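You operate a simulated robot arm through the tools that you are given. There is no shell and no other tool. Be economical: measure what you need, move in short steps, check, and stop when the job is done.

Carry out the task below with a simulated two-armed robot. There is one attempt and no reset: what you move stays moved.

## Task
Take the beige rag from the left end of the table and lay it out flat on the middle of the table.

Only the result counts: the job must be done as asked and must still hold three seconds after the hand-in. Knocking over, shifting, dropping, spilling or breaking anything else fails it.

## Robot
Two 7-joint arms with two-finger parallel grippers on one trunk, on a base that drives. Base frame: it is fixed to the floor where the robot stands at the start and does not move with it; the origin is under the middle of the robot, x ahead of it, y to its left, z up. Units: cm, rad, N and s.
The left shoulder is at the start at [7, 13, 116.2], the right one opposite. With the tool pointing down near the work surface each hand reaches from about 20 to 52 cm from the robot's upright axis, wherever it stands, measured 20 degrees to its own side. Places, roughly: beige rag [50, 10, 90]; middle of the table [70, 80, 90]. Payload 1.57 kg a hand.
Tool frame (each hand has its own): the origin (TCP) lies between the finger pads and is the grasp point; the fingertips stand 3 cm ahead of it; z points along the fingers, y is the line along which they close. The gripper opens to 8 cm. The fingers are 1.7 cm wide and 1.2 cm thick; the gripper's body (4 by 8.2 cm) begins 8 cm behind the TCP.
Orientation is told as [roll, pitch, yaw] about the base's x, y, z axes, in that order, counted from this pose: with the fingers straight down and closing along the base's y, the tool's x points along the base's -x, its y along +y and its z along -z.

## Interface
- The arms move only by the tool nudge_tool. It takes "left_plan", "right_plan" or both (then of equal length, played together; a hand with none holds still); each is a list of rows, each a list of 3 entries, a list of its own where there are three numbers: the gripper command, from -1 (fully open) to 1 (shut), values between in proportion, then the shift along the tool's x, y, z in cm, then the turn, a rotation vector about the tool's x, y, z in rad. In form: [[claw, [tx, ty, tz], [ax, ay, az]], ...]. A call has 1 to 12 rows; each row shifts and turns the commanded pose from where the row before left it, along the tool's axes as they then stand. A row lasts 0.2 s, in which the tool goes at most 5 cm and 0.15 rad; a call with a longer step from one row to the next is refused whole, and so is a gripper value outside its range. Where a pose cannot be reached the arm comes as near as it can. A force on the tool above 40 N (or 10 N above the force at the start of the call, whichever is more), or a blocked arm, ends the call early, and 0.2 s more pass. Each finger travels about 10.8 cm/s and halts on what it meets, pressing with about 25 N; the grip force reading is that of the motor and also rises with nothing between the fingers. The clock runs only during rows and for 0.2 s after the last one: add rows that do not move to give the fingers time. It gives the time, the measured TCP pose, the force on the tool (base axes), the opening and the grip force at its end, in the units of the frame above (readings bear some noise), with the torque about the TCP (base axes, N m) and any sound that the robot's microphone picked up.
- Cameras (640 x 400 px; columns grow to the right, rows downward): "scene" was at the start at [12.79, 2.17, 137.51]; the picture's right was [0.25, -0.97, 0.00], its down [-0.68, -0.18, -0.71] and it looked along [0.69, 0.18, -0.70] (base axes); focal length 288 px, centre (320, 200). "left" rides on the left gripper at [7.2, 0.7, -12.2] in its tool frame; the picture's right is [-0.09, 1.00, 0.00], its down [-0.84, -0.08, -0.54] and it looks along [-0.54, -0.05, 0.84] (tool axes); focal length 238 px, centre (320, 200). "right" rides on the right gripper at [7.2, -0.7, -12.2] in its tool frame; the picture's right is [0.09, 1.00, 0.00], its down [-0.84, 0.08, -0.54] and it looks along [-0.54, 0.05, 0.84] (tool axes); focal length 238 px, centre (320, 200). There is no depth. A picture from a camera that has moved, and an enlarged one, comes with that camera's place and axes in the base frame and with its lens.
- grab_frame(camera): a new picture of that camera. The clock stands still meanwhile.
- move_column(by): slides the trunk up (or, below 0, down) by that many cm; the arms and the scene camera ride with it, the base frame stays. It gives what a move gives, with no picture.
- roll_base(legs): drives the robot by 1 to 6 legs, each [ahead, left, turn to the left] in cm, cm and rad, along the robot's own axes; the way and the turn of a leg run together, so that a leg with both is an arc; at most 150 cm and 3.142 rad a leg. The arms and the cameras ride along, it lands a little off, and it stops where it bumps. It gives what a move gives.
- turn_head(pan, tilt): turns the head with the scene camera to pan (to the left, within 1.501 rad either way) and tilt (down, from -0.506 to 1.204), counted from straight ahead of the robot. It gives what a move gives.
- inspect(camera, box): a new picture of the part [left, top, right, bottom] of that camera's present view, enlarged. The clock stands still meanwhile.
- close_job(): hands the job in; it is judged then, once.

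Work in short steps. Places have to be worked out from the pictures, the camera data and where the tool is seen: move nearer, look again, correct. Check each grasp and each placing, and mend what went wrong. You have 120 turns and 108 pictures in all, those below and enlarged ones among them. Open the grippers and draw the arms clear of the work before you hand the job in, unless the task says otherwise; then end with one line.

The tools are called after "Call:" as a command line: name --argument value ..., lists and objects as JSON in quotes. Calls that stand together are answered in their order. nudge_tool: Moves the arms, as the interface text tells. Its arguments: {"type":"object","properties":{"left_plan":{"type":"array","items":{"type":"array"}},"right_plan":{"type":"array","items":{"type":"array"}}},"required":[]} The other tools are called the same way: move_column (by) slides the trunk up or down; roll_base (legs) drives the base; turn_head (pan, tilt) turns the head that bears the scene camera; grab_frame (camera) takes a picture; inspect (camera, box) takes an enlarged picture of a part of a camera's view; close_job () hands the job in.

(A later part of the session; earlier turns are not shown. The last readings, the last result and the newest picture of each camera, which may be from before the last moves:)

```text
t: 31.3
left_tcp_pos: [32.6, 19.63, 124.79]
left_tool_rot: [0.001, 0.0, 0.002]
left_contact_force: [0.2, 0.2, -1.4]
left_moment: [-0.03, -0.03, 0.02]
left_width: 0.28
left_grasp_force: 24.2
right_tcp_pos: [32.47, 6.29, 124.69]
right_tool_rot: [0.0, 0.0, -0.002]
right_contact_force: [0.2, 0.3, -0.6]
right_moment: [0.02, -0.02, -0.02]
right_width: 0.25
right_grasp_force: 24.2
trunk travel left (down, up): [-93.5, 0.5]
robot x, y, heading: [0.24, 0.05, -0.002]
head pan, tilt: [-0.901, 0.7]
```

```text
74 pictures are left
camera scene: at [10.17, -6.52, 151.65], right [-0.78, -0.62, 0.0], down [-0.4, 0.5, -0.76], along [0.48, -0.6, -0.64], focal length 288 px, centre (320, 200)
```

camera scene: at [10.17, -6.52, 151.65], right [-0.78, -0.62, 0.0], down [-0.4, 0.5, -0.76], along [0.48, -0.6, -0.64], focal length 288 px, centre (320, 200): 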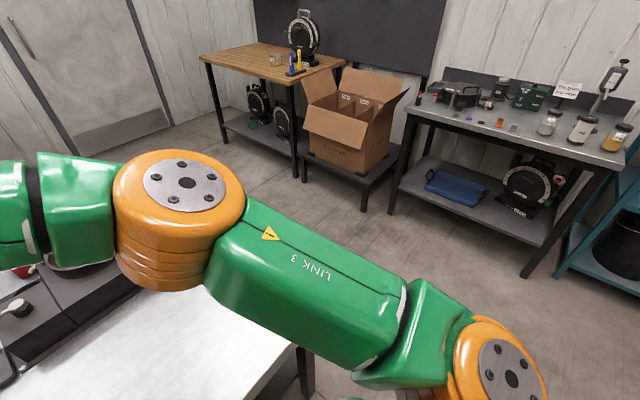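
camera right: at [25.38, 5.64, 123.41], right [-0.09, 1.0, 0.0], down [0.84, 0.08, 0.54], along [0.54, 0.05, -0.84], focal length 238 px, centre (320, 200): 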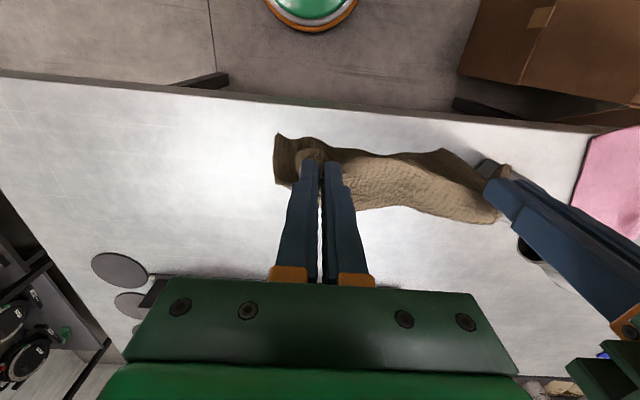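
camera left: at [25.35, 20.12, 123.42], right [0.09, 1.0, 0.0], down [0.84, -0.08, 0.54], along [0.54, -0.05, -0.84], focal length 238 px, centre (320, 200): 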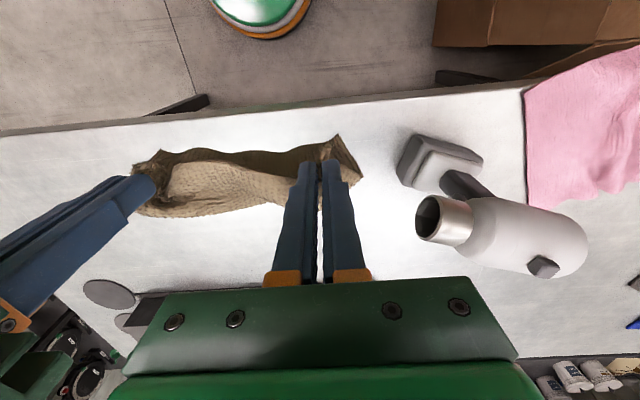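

Corridor to the right is clear (table end y≈−42, benches at y≈−158). Drive right 92 cm, then ahead.

Call:
roll_base --legs '[[0, -95, 0]]'

Call:
turn_head --pan 0.3 --tilt 0.6

Call:
grab_frame --camera "scene"

```text
t: 36.3
left_tcp_pos: [32.16, -77.0, 124.81]
left_tool_rot: [-0.002, 0.0, -0.01]
left_contact_force: [1.0, 0.3, -0.1]
left_moment: [-0.02, -0.02, -0.01]
left_width: 0.29
left_grasp_force: 24.9
right_tcp_pos: [31.98, -90.39, 124.63]
right_tool_rot: [-0.002, 0.0, -0.013]
right_contact_force: [-0.8, -0.5, -0.3]
right_moment: [0.01, -0.03, 0.04]
right_width: 0.24
right_grasp_force: 23.9
trunk travel left (down, up): [-93.5, 0.5]
robot x, y, heading: [-0.33, -96.46, -0.01]
head pan, tilt: [-0.901, 0.7]
```

```text
t: 37.7
left_tcp_pos: [32.27, -77.18, 124.72]
left_tool_rot: [0.0, -0.001, -0.011]
left_contact_force: [0.2, 0.1, 0.4]
left_moment: [0.01, -0.06, 0.02]
left_width: 0.3
left_grasp_force: 24.4
right_tcp_pos: [32.01, -90.55, 124.64]
right_tool_rot: [0.001, 0.0, -0.011]
right_contact_force: [0.0, 0.5, 0.7]
right_moment: [0.05, -0.03, -0.05]
right_width: 0.26
right_grasp_force: 23.8
trunk travel left (down, up): [-93.5, 0.5]
robot x, y, heading: [-0.31, -96.5, -0.012]
head pan, tilt: [0.3, 0.6]
```

```text
73 pictures are left
camera scene: at [12.79, -93.81, 152.51], right [0.28, -0.96, 0.0], down [-0.54, -0.16, -0.82], along [0.79, 0.23, -0.57], focal length 288 px, centre (320, 200)
```

scene: 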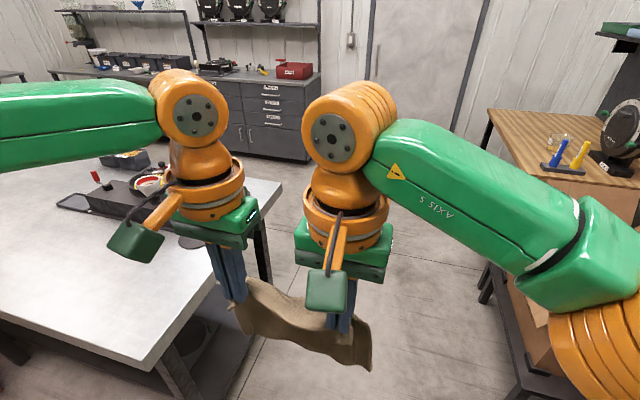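

Far right corner of the table is at about [110,−48]; way ahead is clear. Drive ahead 180, then left along the far side.

Call:
roll_base --legs '[[150, 0, 0.01], [32, 0, 0]]'

Call:
turn_head --pan 1.3 --tilt 0.5

Call:
grab_frame --camera "scene"

```text
t: 47.0
left_tcp_pos: [215.9, -78.32, 124.9]
left_tool_rot: [-0.001, -0.003, -0.008]
left_contact_force: [0.2, -1.4, -0.6]
left_moment: [-0.02, 0.0, -0.02]
left_width: 0.27
left_grasp_force: 24.2
right_tcp_pos: [215.68, -91.7, 124.74]
right_tool_rot: [0.0, -0.002, -0.007]
right_contact_force: [0.1, -0.1, 0.3]
right_moment: [0.03, -0.01, 0.02]
right_width: 0.26
right_grasp_force: 23.9
trunk travel left (down, up): [-93.5, 0.5]
robot x, y, heading: [183.31, -97.75, -0.011]
head pan, tilt: [0.3, 0.6]
```

```text
t: 48.2
left_tcp_pos: [216.08, -78.34, 124.82]
left_tool_rot: [0.001, -0.002, -0.006]
left_contact_force: [-0.3, 0.7, -0.4]
left_moment: [-0.02, -0.02, 0.06]
left_width: 0.28
left_grasp_force: 24.3
right_tcp_pos: [215.9, -91.72, 124.84]
right_tool_rot: [0.001, 0.001, -0.008]
right_contact_force: [-0.2, -0.5, 0.2]
right_moment: [0.03, 0.02, 0.0]
right_width: 0.25
right_grasp_force: 24.5
trunk travel left (down, up): [-93.5, 0.5]
robot x, y, heading: [183.64, -97.44, -0.009]
head pan, tilt: [1.3, 0.499]
```

```text
72 pictures are left
camera scene: at [190.78, -88.85, 153.42], right [0.96, -0.28, 0.0], down [-0.13, -0.46, -0.88], along [0.24, 0.84, -0.48], focal length 288 px, centre (320, 200)
```

scene: 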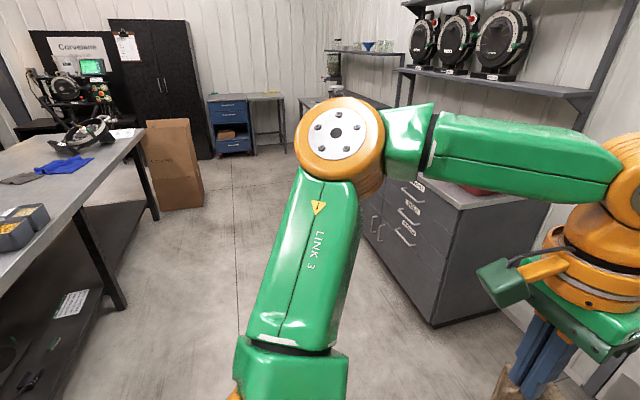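

Way left along the far side is clear. Drive left 178 and turn round to face the table.

Call:
roll_base --legs '[[0, 150, 0.01], [0, 28, 0], [0, 0, 1.57], [0, 0, 1.57]]'

Call:
turn_head --pan 0.0 --tilt 0.5

Call:
grab_frame --camera "scene"

```text
t: 65.0
left_tcp_pos: [152.44, 61.41, 124.75]
left_tool_rot: [0.0, -0.001, -3.107]
left_contact_force: [-0.3, 0.8, 0.5]
left_moment: [-0.02, -0.01, -0.01]
left_width: 0.22
left_grasp_force: 24.1
right_tcp_pos: [152.04, 74.76, 124.65]
right_tool_rot: [-0.002, -0.001, -3.108]
right_contact_force: [-0.4, -0.8, -0.5]
right_moment: [0.0, 0.0, -0.05]
right_width: 0.25
right_grasp_force: 23.6
trunk travel left (down, up): [-93.5, 0.5]
robot x, y, heading: [184.19, 82.27, -3.112]
head pan, tilt: [1.3, 0.499]
```

```text
t: 66.5
left_tcp_pos: [152.46, 61.41, 124.69]
left_tool_rot: [-0.001, 0.001, -3.106]
left_contact_force: [-0.3, 0.2, -0.2]
left_moment: [-0.01, 0.0, -0.07]
left_width: 0.24
left_grasp_force: 24.0
right_tcp_pos: [152.11, 74.68, 124.81]
right_tool_rot: [0.001, -0.002, -3.108]
right_contact_force: [-0.1, 0.4, 0.2]
right_moment: [0.02, 0.02, -0.06]
right_width: 0.23
right_grasp_force: 24.3
trunk travel left (down, up): [-93.5, 0.5]
robot x, y, heading: [184.63, 82.27, -3.11]
head pan, tilt: [0.0, 0.499]
```

```text
71 pictures are left
camera scene: at [170.0, 81.72, 153.42], right [-0.03, 1.0, 0.0], down [0.48, 0.02, -0.88], along [-0.88, -0.03, -0.48], focal length 288 px, centre (320, 200)
```

scene: 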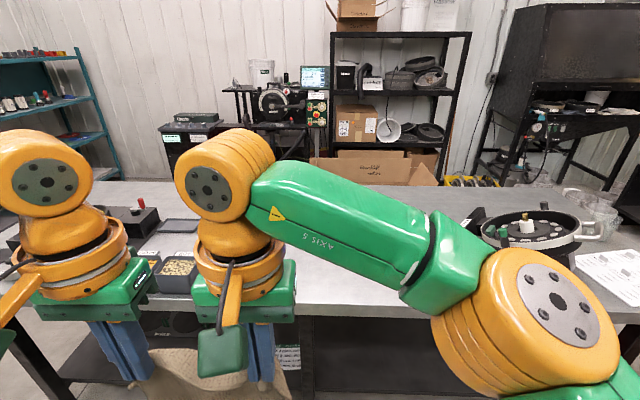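

I face the table. Shift both hands sideways so that the cloth is centred in front, then look again.

Call:
nudge_tool --left_plan '[[1, [0, -2, 0], [0, 0, 0]], [1, [0, -2, 0], [0, 0, 0]], [1, [0, -2, 0], [0, 0, 0]], [1, [0, -2, 0], [0, 0, 0]], [1, [0, -2, 0], [0, 0, 0]], [1, [0, -2, 0], [0, 0, 0]], [1, [0, -0.5, 0], [0, 0, 0]]]' --right_plan '[[1, [0, -2, 0], [0, 0, 0]], [1, [0, -2, 0], [0, 0, 0]], [1, [0, -2, 0], [0, 0, 0]], [1, [0, -2, 0], [0, 0, 0]], [1, [0, -2, 0], [0, 0, 0]], [1, [0, -2, 0], [0, 0, 0]], [1, [0, -0.5, 0], [0, 0, 0]]]'

Call:
turn_head --pan 0.0 --tilt 0.7

Call:
grab_frame --camera "scene"

Call:
grab_frame --camera "left"

```text
t: 68.1
left_tcp_pos: [152.4, 70.09, 124.56]
left_tool_rot: [-0.003, -0.003, -3.105]
left_contact_force: [0.0, 5.8, -1.2]
left_moment: [0.14, -0.05, -0.1]
left_width: 0.21
left_grasp_force: 23.7
left hand out of reach, approached as far as the arm can: row 5, 6, 7
right_tcp_pos: [151.73, 87.14, 124.77]
right_tool_rot: [0.003, -0.001, -3.109]
right_contact_force: [0.8, -5.7, 0.1]
right_moment: [-0.14, 0.0, 0.1]
right_width: 0.29
right_grasp_force: 24.1
trunk travel left (down, up): [-93.5, 0.5]
robot x, y, heading: [184.2, 81.9, -3.109]
head pan, tilt: [0.0, 0.499]
```

```text
t: 68.8
left_tcp_pos: [152.29, 70.04, 124.54]
left_tool_rot: [0.0, -0.002, -3.106]
left_contact_force: [-0.1, 5.5, -0.4]
left_moment: [0.11, 0.03, -0.11]
left_width: 0.23
left_grasp_force: 24.0
right_tcp_pos: [151.71, 87.14, 124.77]
right_tool_rot: [0.001, 0.0, -3.108]
right_contact_force: [0.2, -4.8, 0.3]
right_moment: [-0.18, 0.01, 0.1]
right_width: 0.28
right_grasp_force: 24.6
trunk travel left (down, up): [-93.5, 0.5]
robot x, y, heading: [184.19, 82.11, -3.106]
head pan, tilt: [0.0, 0.7]
```

```text
70 pictures are left
camera scene: at [170.6, 81.77, 151.65], right [-0.03, 1.0, 0.0], down [0.64, 0.02, -0.77], along [-0.76, -0.03, -0.64], focal length 288 px, centre (320, 200)
```

scene: 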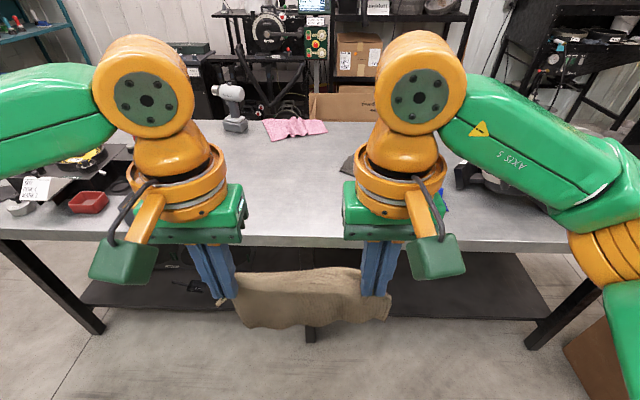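

```text
69 pictures are left
camera left: at [159.57, 69.52, 136.72], right [-0.06, -1.0, 0.0], down [-0.84, 0.05, 0.54], along [-0.54, 0.03, -0.84], focal length 238 px, centre (320, 200)
```

left: 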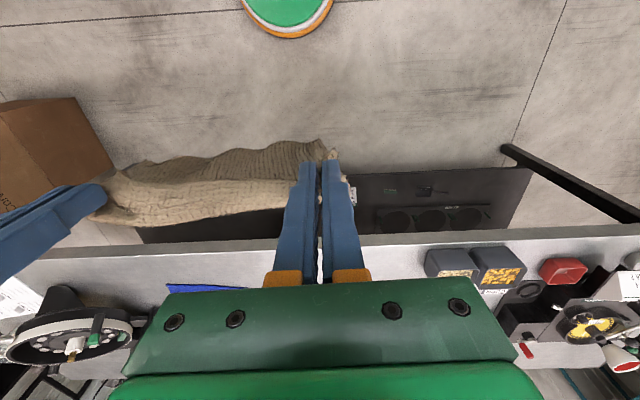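

The left hand stops at its limit, so the cloth got pulled taut (hands 17 cm apart). I bring the right back to ~14 cm spacing; that puts the cloth's middle at y≈77, which suits: the grey cloth lies at about y 87–102.

Call:
nudge_tool --right_plan '[[1, [0, 1.5, 0], [0, 0, 0]], [1, [0, 1.3, 0], [0, 0, 0]], [1, [0, 0, 0], [0, 0, 0]]]'

Call:
turn_head --pan -0.45 --tilt 0.55

Call:
grab_frame --camera "scene"

Call:
grab_frame --camera "right"

```text
t: 69.6
left_tcp_pos: [152.43, 70.1, 124.67]
left_tool_rot: [0.001, -0.001, -3.105]
left_contact_force: [0.3, -0.1, 0.6]
left_moment: [0.02, 0.0, -0.05]
left_width: 0.25
left_grasp_force: 23.7
right_tcp_pos: [151.65, 84.55, 124.7]
right_tool_rot: [0.0, 0.0, -3.108]
right_contact_force: [-1.0, 0.6, 0.0]
right_moment: [-0.01, -0.02, -0.02]
right_width: 0.21
right_grasp_force: 23.7
trunk travel left (down, up): [-93.5, 0.5]
robot x, y, heading: [184.1, 81.98, -3.107]
head pan, tilt: [0.0, 0.7]
```

```text
t: 70.5
left_tcp_pos: [152.39, 70.0, 124.6]
left_tool_rot: [0.0, -0.002, -3.105]
left_contact_force: [0.6, 0.0, -0.3]
left_moment: [0.0, -0.03, -0.05]
left_width: 0.23
left_grasp_force: 23.6
right_tcp_pos: [151.72, 84.49, 124.63]
right_tool_rot: [0.001, 0.0, -3.109]
right_contact_force: [-0.2, -0.3, -0.1]
right_moment: [0.01, -0.03, -0.01]
right_width: 0.23
right_grasp_force: 24.3
trunk travel left (down, up): [-93.5, 0.5]
robot x, y, heading: [184.05, 82.12, -3.111]
head pan, tilt: [-0.45, 0.55]
```

```text
68 pictures are left
camera scene: at [170.89, 85.69, 152.96], right [0.4, 0.91, 0.0], down [0.48, -0.21, -0.85], along [-0.78, 0.34, -0.52], focal length 288 px, centre (320, 200)
```

scene: 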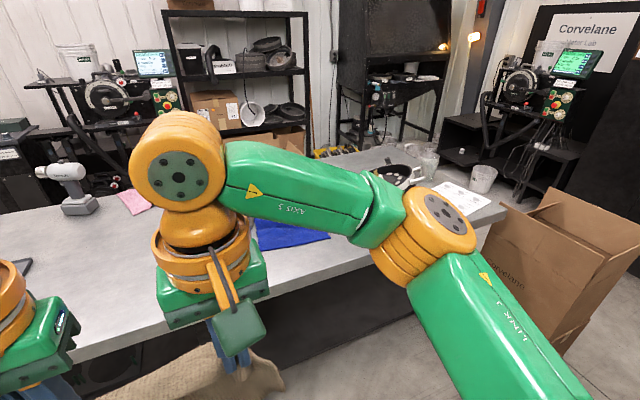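

```text
67 pictures are left
camera right: at [158.95, 85.37, 136.84], right [0.13, -0.99, 0.0], down [-0.83, -0.11, 0.54], along [-0.54, -0.07, -0.84], focal length 238 px, centre (320, 200)
```

right: 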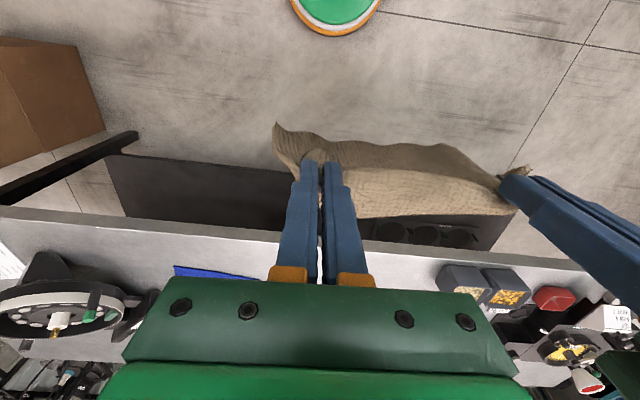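

The tall items there are far off (y≈160); only the blue cloth is near [92,109]. I roll ahead towards the table to x≈130, straightening the heading.

Call:
roll_base --legs '[[53, -0.5, -0.03]]'

Call:
turn_head --pan 0 --tilt 0.9

Call:
grab_frame --camera "scene"

Call:
grab_frame --camera "left"

Call:
grab_frame --camera "right"

```text
t: 73.6
left_tcp_pos: [99.7, 70.98, 124.57]
left_tool_rot: [0.0, -0.004, -3.142]
left_contact_force: [0.9, -0.8, 0.0]
left_moment: [-0.01, 0.02, -0.01]
left_width: 0.21
left_grasp_force: 24.3
right_tcp_pos: [99.61, 85.29, 124.79]
right_tool_rot: [0.001, -0.001, 3.14]
right_contact_force: [0.2, 0.5, 0.5]
right_moment: [0.01, -0.01, 0.01]
right_width: 0.23
right_grasp_force: 23.7
trunk travel left (down, up): [-93.5, 0.5]
robot x, y, heading: [132.06, 81.52, 3.14]
head pan, tilt: [-0.45, 0.55]
```

```text
t: 74.5
left_tcp_pos: [99.51, 70.87, 124.57]
left_tool_rot: [0.002, 0.001, -3.143]
left_contact_force: [0.8, -0.4, 0.4]
left_moment: [-0.02, -0.02, -0.03]
left_width: 0.26
left_grasp_force: 24.0
right_tcp_pos: [99.35, 85.27, 124.7]
right_tool_rot: [0.0, 0.003, 3.139]
right_contact_force: [-0.4, 0.6, 0.0]
right_moment: [0.0, 0.03, 0.02]
right_width: 0.22
right_grasp_force: 24.1
trunk travel left (down, up): [-93.5, 0.5]
robot x, y, heading: [131.98, 81.37, 3.141]
head pan, tilt: [0.0, 0.901]
```

```text
66 pictures are left
camera scene: at [119.05, 81.93, 150.04], right [0.0, 1.0, 0.0], down [0.78, 0.0, -0.62], along [-0.62, 0.0, -0.78], focal length 288 px, centre (320, 200)
```

scene: 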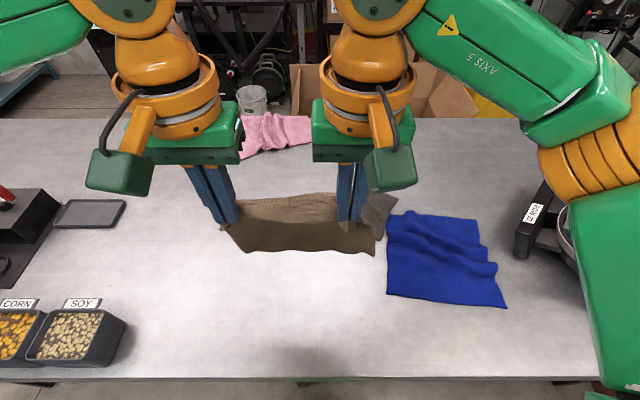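

```text
65 pictures are left
camera left: at [106.66, 70.08, 136.71], right [-0.09, -1.0, 0.0], down [-0.84, 0.08, 0.54], along [-0.54, 0.05, -0.84], focal length 238 px, centre (320, 200)
```

left: 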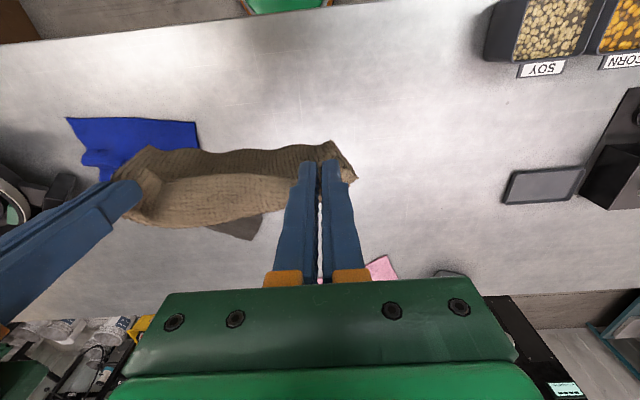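

```text
64 pictures are left
camera right: at [106.59, 85.94, 136.84], right [0.09, -1.0, 0.0], down [-0.84, -0.08, 0.54], along [-0.54, -0.05, -0.84], focal length 238 px, centre (320, 200)
```

right: 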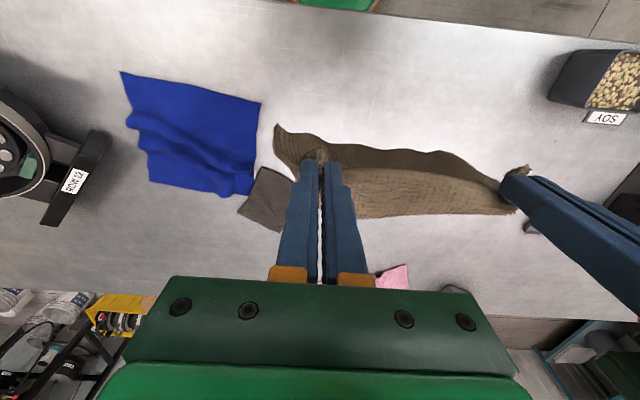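

Grey cloth's nearest corner is ~[76,87], blue ≥y 97, pink x<53. I aim for the rag's centre around [70,76]. I move the base 2 cm left and 3 cm ahead, and tilt both hands forward 0.7 rad for more reach.

Call:
roll_base --legs '[[3, 2, 0]]'

Call:
nudge_tool --left_plan '[[1, [0, 0, 0], [0, -0.14, 0]], [1, [0, 0, 0], [0, -0.14, 0]], [1, [0, 0, 0], [0, -0.14, 0]], [1, [0, 0, 0], [0, -0.14, 0]], [1, [0, 0, 0], [0, -0.14, 0]], [1, [0, 0, 0], [0, 0, 0]]]' --right_plan '[[1, [0, 0, 0], [0, -0.14, 0]], [1, [0, 0, 0], [0, -0.14, 0]], [1, [0, 0, 0], [0, -0.14, 0]], [1, [0, 0, 0], [0, -0.14, 0]], [1, [0, 0, 0], [0, -0.14, 0]], [1, [0, 0, 0], [0, 0, 0]]]'

Call:
grab_frame --camera "scene"

```text
t: 75.3
left_tcp_pos: [97.06, 69.32, 124.79]
left_tool_rot: [0.004, -0.007, 3.141]
left_contact_force: [0.4, 0.5, -0.6]
left_moment: [-0.02, 0.07, -0.02]
left_width: 0.22
left_grasp_force: 23.8
right_tcp_pos: [96.99, 83.69, 124.78]
right_tool_rot: [0.005, -0.006, 3.139]
right_contact_force: [1.0, 0.7, -0.1]
right_moment: [-0.04, 0.04, -0.03]
right_width: 0.24
right_grasp_force: 24.1
trunk travel left (down, up): [-93.5, 0.5]
robot x, y, heading: [128.97, 79.95, 3.142]
head pan, tilt: [0.0, 0.901]
```

```text
t: 76.7
left_tcp_pos: [96.58, 69.01, 124.56]
left_tool_rot: [-0.001, -0.701, -3.141]
left_contact_force: [0.4, 0.4, -0.4]
left_moment: [0.0, -0.04, -0.02]
left_width: 0.22
left_grasp_force: 24.3
right_tcp_pos: [96.29, 83.38, 124.9]
right_tool_rot: [0.001, -0.703, 3.137]
right_contact_force: [0.6, 0.0, 0.4]
right_moment: [-0.03, -0.05, -0.01]
right_width: 0.23
right_grasp_force: 23.2
trunk travel left (down, up): [-93.5, 0.5]
robot x, y, heading: [128.61, 80.09, 3.145]
head pan, tilt: [0.0, 0.901]
```

```text
63 pictures are left
camera scene: at [116.13, 80.01, 150.04], right [0.0, 1.0, 0.0], down [0.78, 0.0, -0.62], along [-0.62, 0.0, -0.78], focal length 288 px, centre (320, 200)
```

scene: 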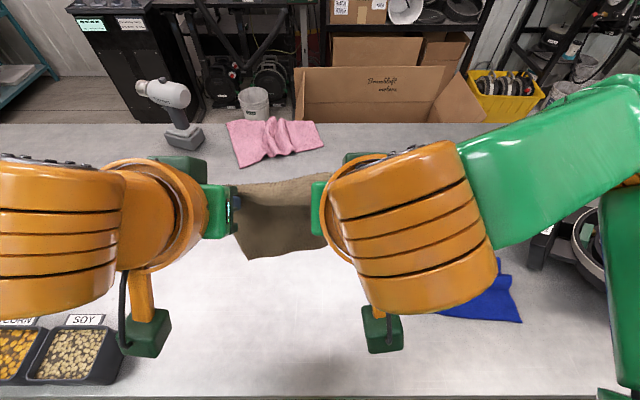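

Tilt worked. Now extend both forward and down in tandem, stopping with the cloth's bottom still above the table.

Call:
nudge_tool --left_plan '[[1, [-1.2, 0, 3.23], [0, 0, 0]], [1, [-1.2, 0, 3.23], [0, 0, 0]], [1, [-1.2, 0, 3.23], [0, 0, 0]], [1, [-1.2, 0, 3.23], [0, 0, 0]], [1, [-1.2, 0, 3.23], [0, 0, 0]], [1, [-1.2, 0, 3.23], [0, 0, 0]], [1, [-1.2, 0, 3.23], [0, 0, 0]], [1, [0, 0, 0], [0, 0, 0]]]' --right_plan '[[1, [-1.2, 0, 3.23], [0, 0, 0]], [1, [-1.2, 0, 3.23], [0, 0, 0]], [1, [-1.2, 0, 3.23], [0, 0, 0]], [1, [-1.2, 0, 3.23], [0, 0, 0]], [1, [-1.2, 0, 3.23], [0, 0, 0]], [1, [-1.2, 0, 3.23], [0, 0, 0]], [1, [-1.2, 0, 3.23], [0, 0, 0]], [1, [0, 0, 0], [0, 0, 0]]]'

Call:
grab_frame --camera "scene"

Call:
grab_frame --camera "right"

```text
t: 78.5
left_tcp_pos: [77.68, 66.09, 113.93]
left_tool_rot: [-0.001, -0.701, -3.143]
left_contact_force: [0.0, -0.3, -0.5]
left_moment: [0.03, -0.02, 0.01]
left_width: 0.23
left_grasp_force: 23.6
left hand out of reach, approached as far as the arm can: row 6, 7
right_tcp_pos: [75.26, 83.55, 112.8]
right_tool_rot: [-0.002, -0.7, 3.141]
right_contact_force: [-0.3, -0.2, -0.2]
right_moment: [-0.03, 0.01, 0.02]
right_width: 0.0
right_grasp_force: 21.2
trunk travel left (down, up): [-93.5, 0.5]
robot x, y, heading: [128.62, 80.22, 3.14]
head pan, tilt: [0.0, 0.901]
```

```text
62 pictures are left
camera scene: at [116.06, 79.99, 150.03], right [0.0, 1.0, 0.0], down [0.78, 0.0, -0.62], along [-0.62, 0.0, -0.78], focal length 288 px, centre (320, 200)
```

scene: 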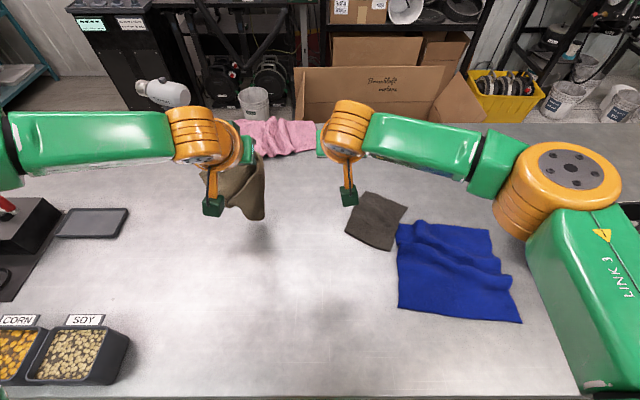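

```text
61 pictures are left
camera right: at [88.6, 84.14, 117.45], right [0.07, -1.0, -0.06], down [-0.29, -0.08, 0.95], along [-0.95, -0.05, -0.3], focal length 238 px, centre (320, 200)
```

right: 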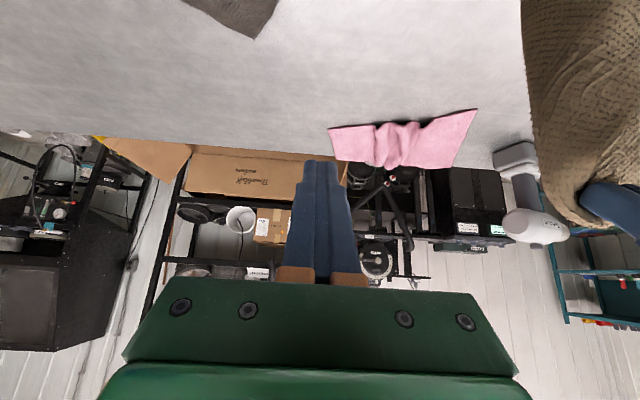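

The left hand hit its inner joint limit, veered outward and the right lost its grip; the left still holds a corner. I test how far forward the left can go further out to its side, with the right lifted away.

Call:
nudge_tool --left_plan '[[1, [-1.53, 0.6, 1.29], [0, 0, 0]], [1, [-1.53, 0.6, 1.29], [0, 0, 0]], [1, [-1.53, 0.6, 1.29], [0, 0, 0]], [1, [-1.53, 0.6, 1.29], [0, 0, 0]], [1, [-1.53, 0.6, 1.29], [0, 0, 0]], [1, [0, 0, 0], [0, 0, 0]]]' --right_plan '[[1, [0, -1.5, -1], [0, 0, 0]], [1, [0, -1.5, -1], [0, 0, 0]], [1, [0, -1.5, -1], [0, 0, 0]], [1, [0, -1, -1], [0, 0, 0]], [1, [0, 0, 0], [0, 0, 0]], [1, [0, 0, 0], [0, 0, 0]]]'

Call:
grab_frame --camera "scene"

Call:
grab_frame --camera "right"

```text
t: 79.9
left_tcp_pos: [72.23, 59.95, 115.32]
left_tool_rot: [-0.001, -0.702, -3.141]
left_contact_force: [-0.4, -0.1, -1.7]
left_moment: [-0.02, -0.01, -0.02]
left_width: 0.25
left_grasp_force: 23.9
left hand out of reach, approached as far as the arm can: row 1, 2, 3, 4, 5
right_tcp_pos: [77.73, 88.82, 115.86]
right_tool_rot: [-0.001, -0.699, 3.138]
right_contact_force: [0.3, 0.5, 0.1]
right_moment: [0.03, 0.0, 0.0]
right_width: 0.0
right_grasp_force: 21.5
trunk travel left (down, up): [-93.5, 0.5]
robot x, y, heading: [129.05, 79.55, 3.144]
head pan, tilt: [0.0, 0.901]
```

```text
60 pictures are left
camera scene: at [116.03, 79.95, 150.03], right [0.0, 1.0, 0.0], down [0.78, 0.0, -0.62], along [-0.62, 0.0, -0.78], focal length 288 px, centre (320, 200)
```

scene: 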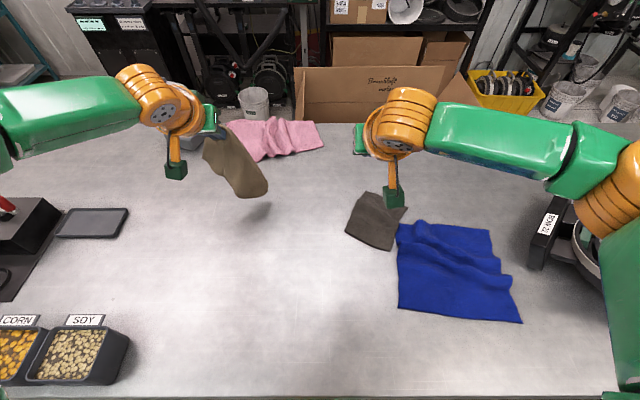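

```text
59 pictures are left
camera right: at [91.26, 89.48, 120.56], right [0.07, -1.0, -0.06], down [-0.29, -0.08, 0.95], along [-0.95, -0.05, -0.3], focal length 238 px, centre (320, 200)
```

right: 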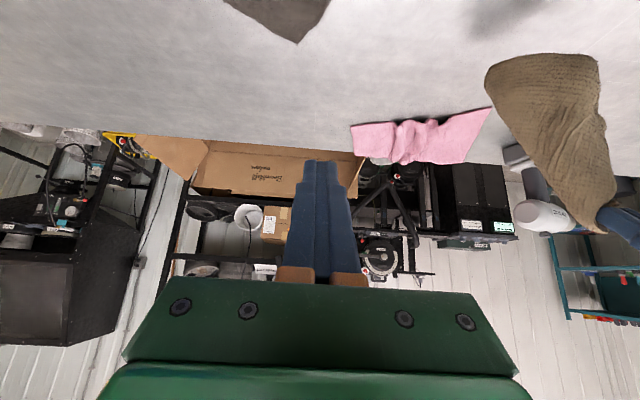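

Left keeps drifting outward. I test the right arm's forward reach near y≈79, as it seems freer.

Call:
nudge_tool --right_plan '[[1, [0, 3, 0], [0, 0, 0]], [1, [0, 3, 0], [0, 0, 0]], [1, [0, 3, 0], [0, 0, 0]], [1, [-0.65, 0, 3.5], [0, 0, 0]], [1, [-0.65, 0, 3.5], [0, 0, 0]], [1, [-0.65, 0, 3.5], [0, 0, 0]], [1, [-0.65, 0, 3.5], [0, 0, 0]], [1, [-0.65, 0, 3.5], [0, 0, 0]], [1, [-1.53, 0, 1.29], [0, 0, 0]], [1, [-1.53, 0, 1.29], [0, 0, 0]], [1, [0, 0, 0], [0, 0, 0]]]'

```text
t: 82.3
left_tcp_pos: [72.2, 60.02, 115.41]
left_tool_rot: [-0.002, -0.702, -3.141]
left_contact_force: [-0.1, 0.5, 0.0]
left_moment: [0.01, -0.05, -0.01]
left_width: 0.22
left_grasp_force: 23.7
right_tcp_pos: [70.48, 80.66, 107.3]
right_tool_rot: [0.0, -0.701, 3.138]
right_contact_force: [0.7, 0.3, 0.1]
right_moment: [-0.01, -0.01, 0.02]
right_width: 0.01
right_grasp_force: 21.5
right hand out of reach, approached as far as the arm can: row 6, 7, 8, 9, 10
trunk travel left (down, up): [-93.5, 0.5]
robot x, y, heading: [128.81, 79.91, 3.136]
head pan, tilt: [0.0, 0.901]
```

Right reaches x≈70 at most here (58 cm ahead). New plan: lay the rag loosely on the table nearer to me with the left, then grip its far edge with both hands and drag it flat outward. Lay it now by lowering while drawing back.

Call:
nudge_tool --left_plan '[[1, [2.54, -0.5, 0.22], [0, 0, 0]], [1, [2.54, -0.5, 0.22], [0, 0, 0]], [1, [2.54, -0.5, 0.22], [0, 0, 0]], [1, [2.54, -0.5, 0.22], [0, 0, 0]], [1, [2.54, -0.5, 0.22], [0, 0, 0]], [1, [2.54, -0.5, 0.22], [0, 0, 0]], [1, [2.54, -0.5, 0.22], [0, 0, 0]], [1, [2.54, -0.5, 0.22], [0, 0, 0]], [1, [2.54, -0.5, 0.22], [0, 0, 0]], [1, [2.54, -0.5, 0.22], [0, 0, 0]], [1, [0, 0, 0], [0, 0, 0]]]' --right_plan '[[1, [1, -2, -1.8], [0, 0, 0]], [1, [1, -2, -1.8], [0, 0, 0]], [1, [1, -1, -1.8], [0, 0, 0]], [1, [1.5, -1, -1.3], [0, 0, 0]], [1, [1.5, -1, -1.3], [0, 0, 0]], [1, [1.5, 0, -1.3], [0, 0, 0]], [1, [1.5, 0, -1.3], [0, 0, 0]], [1, [1.5, 0, -1.3], [0, 0, 0]], [1, [0, 0, 0], [0, 0, 0]], [1, [0, 0, 0], [0, 0, 0]], [1, [0, 0, 0], [0, 0, 0]]]'

Call:
grab_frame --camera "scene"

```text
t: 84.7
left_tcp_pos: [91.21, 61.63, 102.45]
left_tool_rot: [-0.001, -0.7, -3.138]
left_contact_force: [-0.6, 0.2, 0.7]
left_moment: [-0.02, -0.01, -0.01]
left_width: 0.24
left_grasp_force: 23.6
left hand out of reach, approached as far as the arm can: row 7, 8, 9, 10
right_tcp_pos: [86.11, 87.56, 109.51]
right_tool_rot: [-0.001, -0.699, 3.14]
right_contact_force: [-0.8, 0.4, 0.9]
right_moment: [0.01, 0.01, -0.01]
right_width: 0.02
right_grasp_force: 20.6
trunk travel left (down, up): [-93.5, 0.5]
robot x, y, heading: [129.05, 79.71, 3.145]
head pan, tilt: [0.0, 0.901]
```

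```text
58 pictures are left
camera scene: at [116.08, 79.96, 150.04], right [0.0, 1.0, 0.0], down [0.78, 0.0, -0.62], along [-0.62, 0.0, -0.78], focal length 288 px, centre (320, 200)
```

scene: 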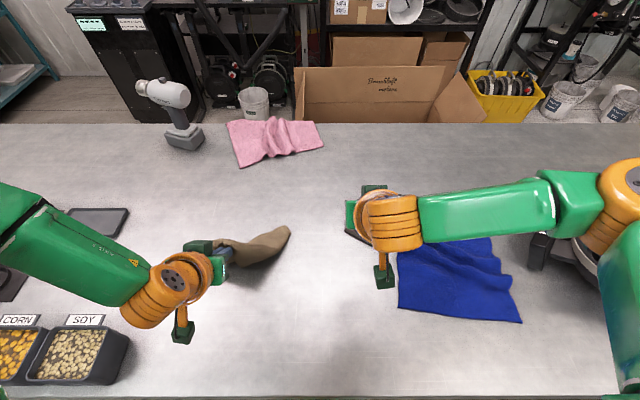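

The left arm's posture limits it here. Before lowering the trunk instead, I check where its elbow is relative to bins and devices.

Call:
turn_head --pan 0.9 --tilt 0.7

Call:
grab_frame --camera "scene"

Call:
grab_frame --camera "left"

```text
t: 85.9
left_tcp_pos: [91.11, 61.71, 102.33]
left_tool_rot: [-0.001, -0.701, -3.142]
left_contact_force: [-0.4, -0.3, 0.1]
left_moment: [-0.01, -0.02, -0.03]
left_width: 0.23
left_grasp_force: 23.8
right_tcp_pos: [86.21, 87.57, 109.61]
right_tool_rot: [0.002, -0.698, 3.14]
right_contact_force: [0.4, 0.1, -0.2]
right_moment: [0.0, 0.01, 0.0]
right_width: 0.0
right_grasp_force: 21.2
trunk travel left (down, up): [-93.5, 0.5]
robot x, y, heading: [128.92, 79.53, 3.136]
head pan, tilt: [0.901, 0.7]
```

```text
57 pictures are left
camera scene: at [118.32, 73.3, 151.65], right [-0.78, 0.62, 0.0], down [0.4, 0.5, -0.76], along [-0.48, -0.6, -0.64], focal length 288 px, centre (320, 200)
```

scene: 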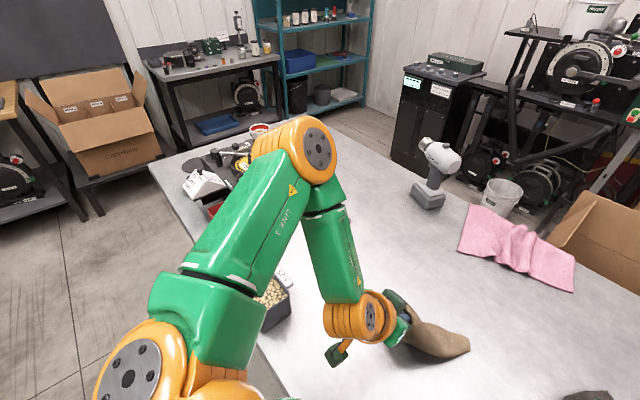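

```text
56 pictures are left
camera left: at [104.38, 60.83, 107.01], right [-0.07, -1.0, 0.06], down [-0.29, 0.08, 0.95], along [-0.95, 0.05, -0.3], focal length 238 px, centre (320, 200)
```

left: 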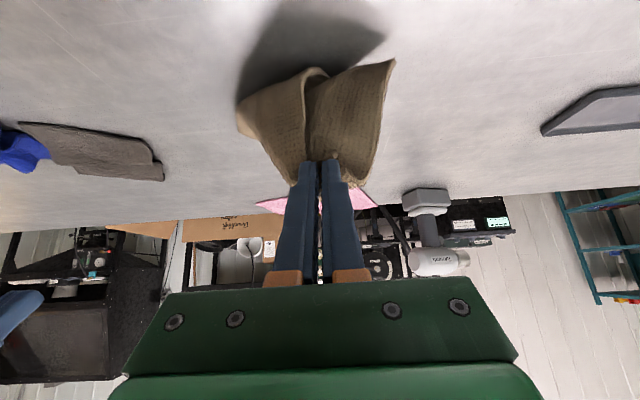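

The elbow is high above everything. I lower the trunk in two stages, drawing the left hand back between, to lay the cloth out.

Call:
move_column --by -5

Call:
nudge_tool --left_plan '[[1, [1.53, 0.5, -1.29], [0, 0, 0]], [1, [1.53, 0.5, -1.29], [0, 0, 0]], [1, [1.53, 0.5, -1.29], [0, 0, 0]], [1, [0, 0, 0], [0, 0, 0]]]'

Call:
move_column --by -4

Call:
turn_head --pan 0.2 --tilt 1.0

Call:
grab_frame --camera "scene"

```text
t: 86.8
left_tcp_pos: [91.06, 61.5, 97.41]
left_tool_rot: [-0.002, -0.702, -3.142]
left_contact_force: [-0.2, -0.4, -1.0]
left_moment: [0.0, 0.01, 0.0]
left_width: 0.24
left_grasp_force: 23.5
right_tcp_pos: [86.11, 87.56, 104.56]
right_tool_rot: [0.001, -0.701, 3.138]
right_contact_force: [0.1, -0.5, -0.7]
right_moment: [0.03, -0.01, -0.05]
right_width: 0.0
right_grasp_force: 21.7
trunk travel left (down, up): [-88.5, 5.5]
robot x, y, heading: [128.74, 79.91, 3.14]
head pan, tilt: [0.901, 0.7]
```

```text
t: 87.8
left_tcp_pos: [95.71, 59.63, 96.84]
left_tool_rot: [-0.003, -0.7, -3.142]
left_contact_force: [0.2, -0.5, 0.4]
left_moment: [0.03, 0.0, -0.05]
left_width: 0.23
left_grasp_force: 23.6
left hand out of reach, approached as far as the arm can: row 3
right_tcp_pos: [86.07, 87.59, 104.59]
right_tool_rot: [0.001, -0.701, 3.14]
right_contact_force: [0.5, 0.2, 0.1]
right_moment: [-0.04, 0.01, 0.02]
right_width: 0.03
right_grasp_force: 21.2
trunk travel left (down, up): [-88.5, 5.5]
robot x, y, heading: [129.25, 80.08, 3.138]
head pan, tilt: [0.901, 0.7]
```

```text
t: 88.7
left_tcp_pos: [95.68, 59.46, 92.8]
left_tool_rot: [-0.004, -0.696, -3.142]
left_contact_force: [0.5, 0.4, 0.2]
left_moment: [0.01, -0.01, -0.04]
left_width: 0.23
left_grasp_force: 23.6
right_tcp_pos: [86.15, 87.58, 100.49]
right_tool_rot: [0.0, -0.701, 3.14]
right_contact_force: [0.4, -0.4, -0.2]
right_moment: [-0.02, 0.0, 0.04]
right_width: 0.02
right_grasp_force: 20.8
trunk travel left (down, up): [-84.5, 9.5]
robot x, y, heading: [128.96, 79.82, 3.14]
head pan, tilt: [0.901, 0.7]
```

```text
t: 89.7
left_tcp_pos: [95.67, 59.53, 92.83]
left_tool_rot: [-0.003, -0.699, -3.142]
left_contact_force: [-0.4, 0.4, 0.5]
left_moment: [0.0, 0.01, 0.02]
left_width: 0.23
left_grasp_force: 24.0
right_tcp_pos: [86.14, 87.61, 100.4]
right_tool_rot: [0.0, -0.7, 3.14]
right_contact_force: [1.2, 0.5, 0.2]
right_moment: [-0.03, 0.02, -0.02]
right_width: 0.01
right_grasp_force: 21.0
trunk travel left (down, up): [-84.5, 9.5]
robot x, y, heading: [128.83, 80.05, 3.142]
head pan, tilt: [0.201, 1.0]
```

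```text
55 pictures are left
camera scene: at [116.79, 78.55, 140.31], right [-0.2, 0.98, 0.0], down [0.82, 0.17, -0.54], along [-0.53, -0.11, -0.84], focal length 288 px, centre (320, 200)
```

scene: 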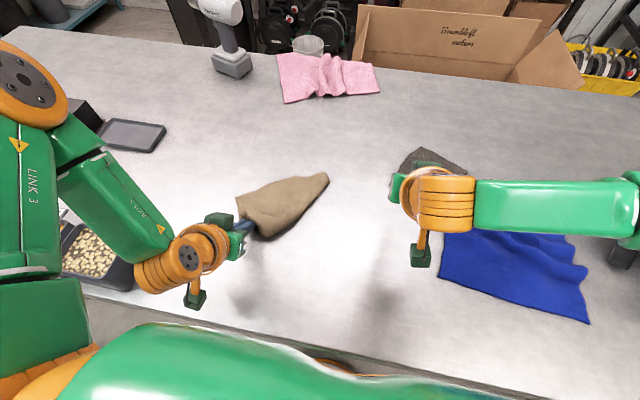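

The cloth lies in a folded kite shape. Lower 1.5 cm more, open the left, and back it off upward.

Call:
move_column --by -1.5

Call:
nudge_tool --left_plan '[[0.5, [0, 0, 0], [0, 0, 0]], [0, [0, 0, 0], [0, 0, 0]], [0, [0, 0, -2], [0, 0, 0]], [0, [0, 0, -3], [0, 0, 0]], [0, [-2, 1, -3], [0, 0, 0]], [0, [-2, 2, -3], [0, 0, 0]], [0, [-2, 3, -3], [0, 0, 0]], [0, [0, 0, 0], [0, 0, 0]]]' --right_plan '[[1, [0, 0, 0], [0, 0, 0]], [1, [0, 0, 0], [0, 0, 0]], [1, [0, 0, -2], [0, 0, 0]], [1, [0, 0, -2], [0, 0, 0]], [1, [-1, -2, -2], [0, 0, 0]], [0, [-1, -2, -2], [0, 0, 0]], [0, [0, -2, -2], [0, 0, 0]], [0, [0, 0, 0], [0, 0, 0]]]'

Call:
grab_frame --camera "scene"

```text
t: 90.4
left_tcp_pos: [95.65, 59.56, 91.32]
left_tool_rot: [-0.004, -0.7, -3.142]
left_contact_force: [-0.7, 0.2, -0.2]
left_moment: [0.0, 0.03, -0.02]
left_width: 0.26
left_grasp_force: 23.4
right_tcp_pos: [86.09, 87.54, 98.93]
right_tool_rot: [0.001, -0.699, 3.14]
right_contact_force: [0.3, 0.1, 0.9]
right_moment: [0.01, 0.0, 0.01]
right_width: 0.0
right_grasp_force: 20.8
trunk travel left (down, up): [-83.0, 11.0]
robot x, y, heading: [128.59, 80.02, 3.141]
head pan, tilt: [0.201, 1.0]
```

```text
t: 92.2
left_tcp_pos: [93.4, 52.11, 100.83]
left_tool_rot: [-0.004, -0.696, -3.141]
left_contact_force: [-0.7, -0.1, 0.2]
left_moment: [0.01, -0.03, 0.0]
left_width: 4.02
left_grasp_force: 0.1
left hand out of reach, approached as far as the arm can: row 3, 4, 5, 6
right_tcp_pos: [91.1, 93.75, 108.01]
right_tool_rot: [0.0, -0.701, 3.139]
right_contact_force: [-0.7, 0.2, -0.2]
right_moment: [-0.03, -0.02, 0.03]
right_width: 4.02
right_grasp_force: 0.0
trunk travel left (down, up): [-83.0, 11.0]
robot x, y, heading: [128.69, 79.9, 3.144]
head pan, tilt: [0.201, 1.0]
```

```text
54 pictures are left
camera scene: at [116.69, 78.58, 138.8], right [-0.2, 0.98, 0.0], down [0.83, 0.17, -0.54], along [-0.53, -0.11, -0.84], focal length 288 px, centre (320, 200)
```

scene: 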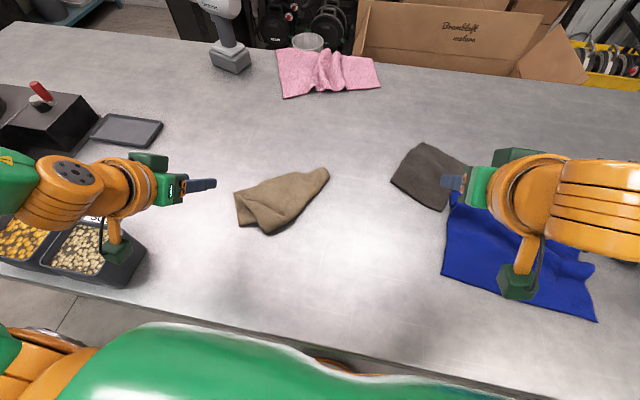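

Cloth is down. Zoom in on it.

Call:
inspect --camera "scene" --box '[200, 140, 360, 240]'

```text
4.00 times, centred on (280, 190) of scene
camera zoom: at [116.69, 78.58, 138.8], right [-0.2, 0.98, 0.0], down [0.83, 0.17, -0.54], along [-0.53, -0.11, -0.84], focal length 1151 px, centre (480, 240)
```

zoom: 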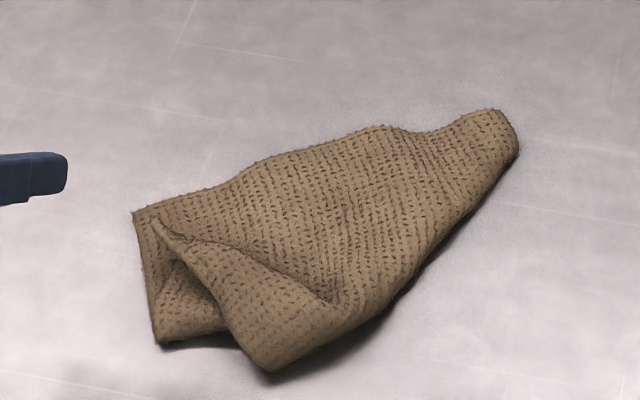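

The rag is folded kite-like: I need to identify its corners. I untilt the left hand and raise it to look down at the cloth from closer.

Call:
nudge_tool --left_plan '[[0, [0, 0, -1], [0, 0.14, 0]], [0, [0, 0, -1], [0, 0.14, 0]], [0, [0, 0, -1], [0, 0.14, 0]], [0, [0, 0, -1], [0, 0.14, 0]], [0, [0, 0, -1], [0, 0.14, 0]], [0, [1, -2, 0], [0, 0, 0]], [0, [1, -2, 0], [0, 0, 0]], [0, [1, -2, 0], [0, 0, 0]], [0, [1, -1, 0], [0, 0, 0]], [0, [0, 0, 0], [0, 0, 0]]]' --right_plan '[[0, [0, 0, -1], [0, 0.14, 0]], [0, [0, 0, -1], [0, 0.14, 0]], [0, [0, 0, -1], [0, 0.14, 0]], [0, [0, 0, -1], [0, 0.14, 0]], [0, [0, 0, -1], [0, 0.14, 0]], [0, [0, 0, 0], [0, 0, 0]], [0, [0, 0, 0], [0, 0, 0]], [0, [0, 0, 0], [0, 0, 0]], [0, [0, 0, 0], [0, 0, 0]], [0, [0, 0, 0], [0, 0, 0]]]'

Call:
grab_frame --camera "left"

Call:
grab_frame --camera "scene"

```text
t: 94.4
left_tcp_pos: [98.84, 57.69, 103.62]
left_tool_rot: [0.052, -0.16, -3.121]
left_contact_force: [-0.1, 0.1, -0.8]
left_moment: [0.03, 0.01, 0.01]
left_width: 4.01
left_grasp_force: 0.0
left hand out of reach, approached as far as the arm can: row 2, 3
right_tcp_pos: [93.08, 93.64, 112.52]
right_tool_rot: [0.0, 0.0, 3.139]
right_contact_force: [-0.2, 0.3, 0.1]
right_moment: [-0.01, 0.0, -0.03]
right_width: 4.0
right_grasp_force: 0.2
trunk travel left (down, up): [-83.0, 11.0]
robot x, y, heading: [128.77, 80.27, 3.141]
head pan, tilt: [0.201, 1.0]
```

```text
52 pictures are left
camera left: at [107.83, 57.76, 114.43], right [-0.06, -1.0, 0.06], down [-0.74, 0.09, 0.66], along [-0.67, -0.01, -0.74], focal length 238 px, centre (320, 200)
```

left: 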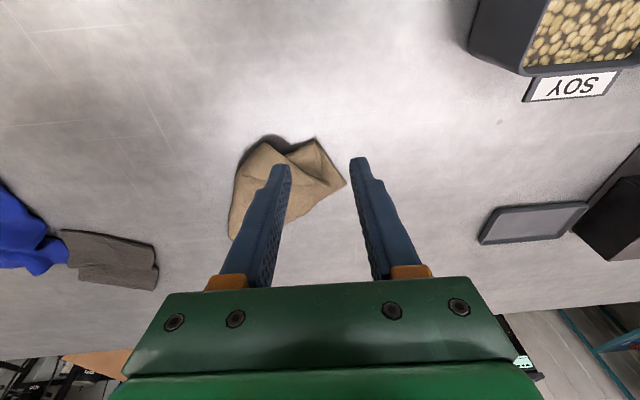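

```text
51 pictures are left
camera scene: at [116.82, 78.56, 138.81], right [-0.2, 0.98, 0.0], down [0.82, 0.17, -0.54], along [-0.53, -0.11, -0.84], focal length 288 px, centre (320, 200)
```

scene: 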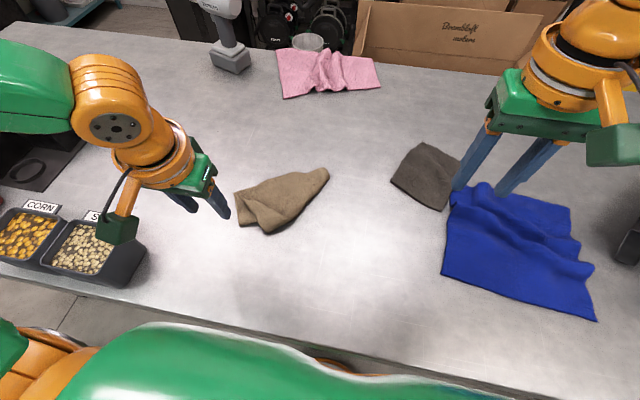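

The left arm is in an awkward posture; the right arm works better. I raise the trunk, move the left outward, and shift the base left so the rag is in front of the right hand.

Call:
move_column --by 8

Call:
nudge_tool --left_plan '[[0, [-1, 1.5, -1], [0, 0.05, 0]], [0, [-1, 1.5, -1], [0, 0.05, 0]], [0, [-1, 1.5, -1], [0, 0.05, 0]], [0, [0, 1.5, -1], [0, 0, 0]], [0, [0, 0, 0], [0, 0, 0]]]'

Call:
roll_base --legs '[[0, 18, 0]]'

Call:
nudge_tool --right_plan '[[0, [1, 1.5, 0], [0, 0, 0]], [0, [1, 1.5, 0], [0, 0, 0]], [0, [1, 1.5, 0], [0, 0, 0]], [0, [1, 1.5, 0], [0, 0, 0]], [0, [1, 1, 0], [0, 0, 0]], [0, [0, 0, 0], [0, 0, 0]]]'

Call:
grab_frame --camera "right"

Call:
turn_head --pan 0 --tilt 1.0

Call:
grab_frame --camera "scene"

```text
t: 95.5
left_tcp_pos: [98.78, 57.68, 111.58]
left_tool_rot: [0.051, -0.16, -3.118]
left_contact_force: [-0.3, -0.4, -0.2]
left_moment: [0.05, 0.01, 0.0]
left_width: 3.99
left_grasp_force: 0.0
right_tcp_pos: [93.11, 93.66, 120.41]
right_tool_rot: [0.002, 0.001, 3.142]
right_contact_force: [0.4, -0.2, -0.1]
right_moment: [0.01, 0.0, 0.0]
right_width: 3.99
right_grasp_force: 0.0
trunk travel left (down, up): [-91.0, 3.0]
robot x, y, heading: [128.34, 79.72, 3.143]
head pan, tilt: [0.201, 1.0]
```

```text
t: 96.7
left_tcp_pos: [96.44, 51.93, 116.2]
left_tool_rot: [0.049, -0.011, -3.112]
left_contact_force: [0.5, 0.4, -0.1]
left_moment: [0.02, 0.01, 0.01]
left_width: 4.03
left_grasp_force: 0.2
right_tcp_pos: [93.07, 93.55, 120.48]
right_tool_rot: [0.0, 0.0, 3.14]
right_contact_force: [0.4, 0.5, 0.0]
right_moment: [-0.02, -0.01, 0.0]
right_width: 4.01
right_grasp_force: 0.1
trunk travel left (down, up): [-91.0, 3.0]
robot x, y, heading: [128.75, 79.91, 3.14]
head pan, tilt: [0.201, 1.0]
```

```text
t: 98.2
left_tcp_pos: [96.28, 34.47, 116.23]
left_tool_rot: [0.054, -0.009, -3.115]
left_contact_force: [-0.4, 0.0, -0.3]
left_moment: [-0.06, 0.0, -0.03]
left_width: 4.04
left_grasp_force: 0.2
right_tcp_pos: [92.96, 76.13, 120.25]
right_tool_rot: [0.004, -0.001, 3.138]
right_contact_force: [0.6, 0.0, -0.3]
right_moment: [-0.05, 0.03, 0.01]
right_width: 4.0
right_grasp_force: 0.0
trunk travel left (down, up): [-91.0, 3.0]
robot x, y, heading: [128.74, 61.97, 3.139]
head pan, tilt: [0.201, 1.0]
```

```text
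t: 99.7
left_tcp_pos: [96.28, 33.92, 116.33]
left_tool_rot: [0.051, -0.01, -3.113]
left_contact_force: [-0.9, -0.3, -0.5]
left_moment: [-0.03, -0.01, -0.02]
left_width: 4.01
left_grasp_force: 0.0
right_tcp_pos: [98.12, 68.82, 120.4]
right_tool_rot: [-0.001, 0.001, 3.138]
right_contact_force: [0.3, 0.6, 0.9]
right_moment: [-0.01, -0.02, 0.0]
right_width: 4.0
right_grasp_force: 0.0
trunk travel left (down, up): [-91.0, 3.0]
robot x, y, heading: [128.93, 62.17, 3.134]
head pan, tilt: [0.201, 1.0]
```

```text
50 pictures are left
camera right: at [105.36, 69.47, 132.62], right [0.09, -1.0, 0.0], down [-0.84, -0.07, 0.54], along [-0.54, -0.05, -0.84], focal length 238 px, centre (320, 200)
```

right: 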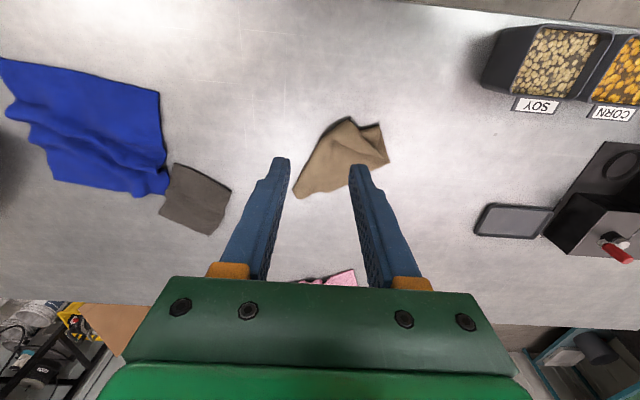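

```text
t: 100.4
left_tcp_pos: [96.25, 33.97, 116.34]
left_tool_rot: [0.051, -0.009, -3.114]
left_contact_force: [-0.6, -0.6, 0.3]
left_moment: [0.0, 0.0, 0.01]
left_width: 4.0
left_grasp_force: 0.0
right_tcp_pos: [98.01, 68.77, 120.39]
right_tool_rot: [0.0, 0.001, 3.137]
right_contact_force: [0.1, 0.3, 0.7]
right_moment: [0.0, 0.0, 0.03]
right_width: 4.0
right_grasp_force: 0.0
trunk travel left (down, up): [-91.0, 3.0]
robot x, y, heading: [128.56, 62.05, 3.135]
head pan, tilt: [0.0, 1.0]
```

```text
49 pictures are left
camera scene: at [116.6, 62.07, 146.81], right [0.0, 1.0, 0.0], down [0.84, 0.0, -0.54], along [-0.54, 0.0, -0.84], focal length 288 px, centre (320, 200)
```

scene: 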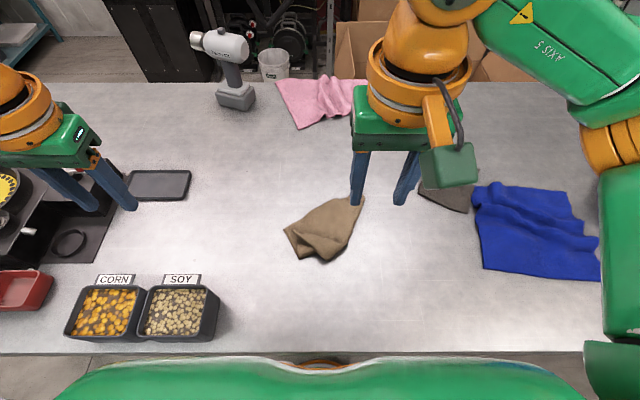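

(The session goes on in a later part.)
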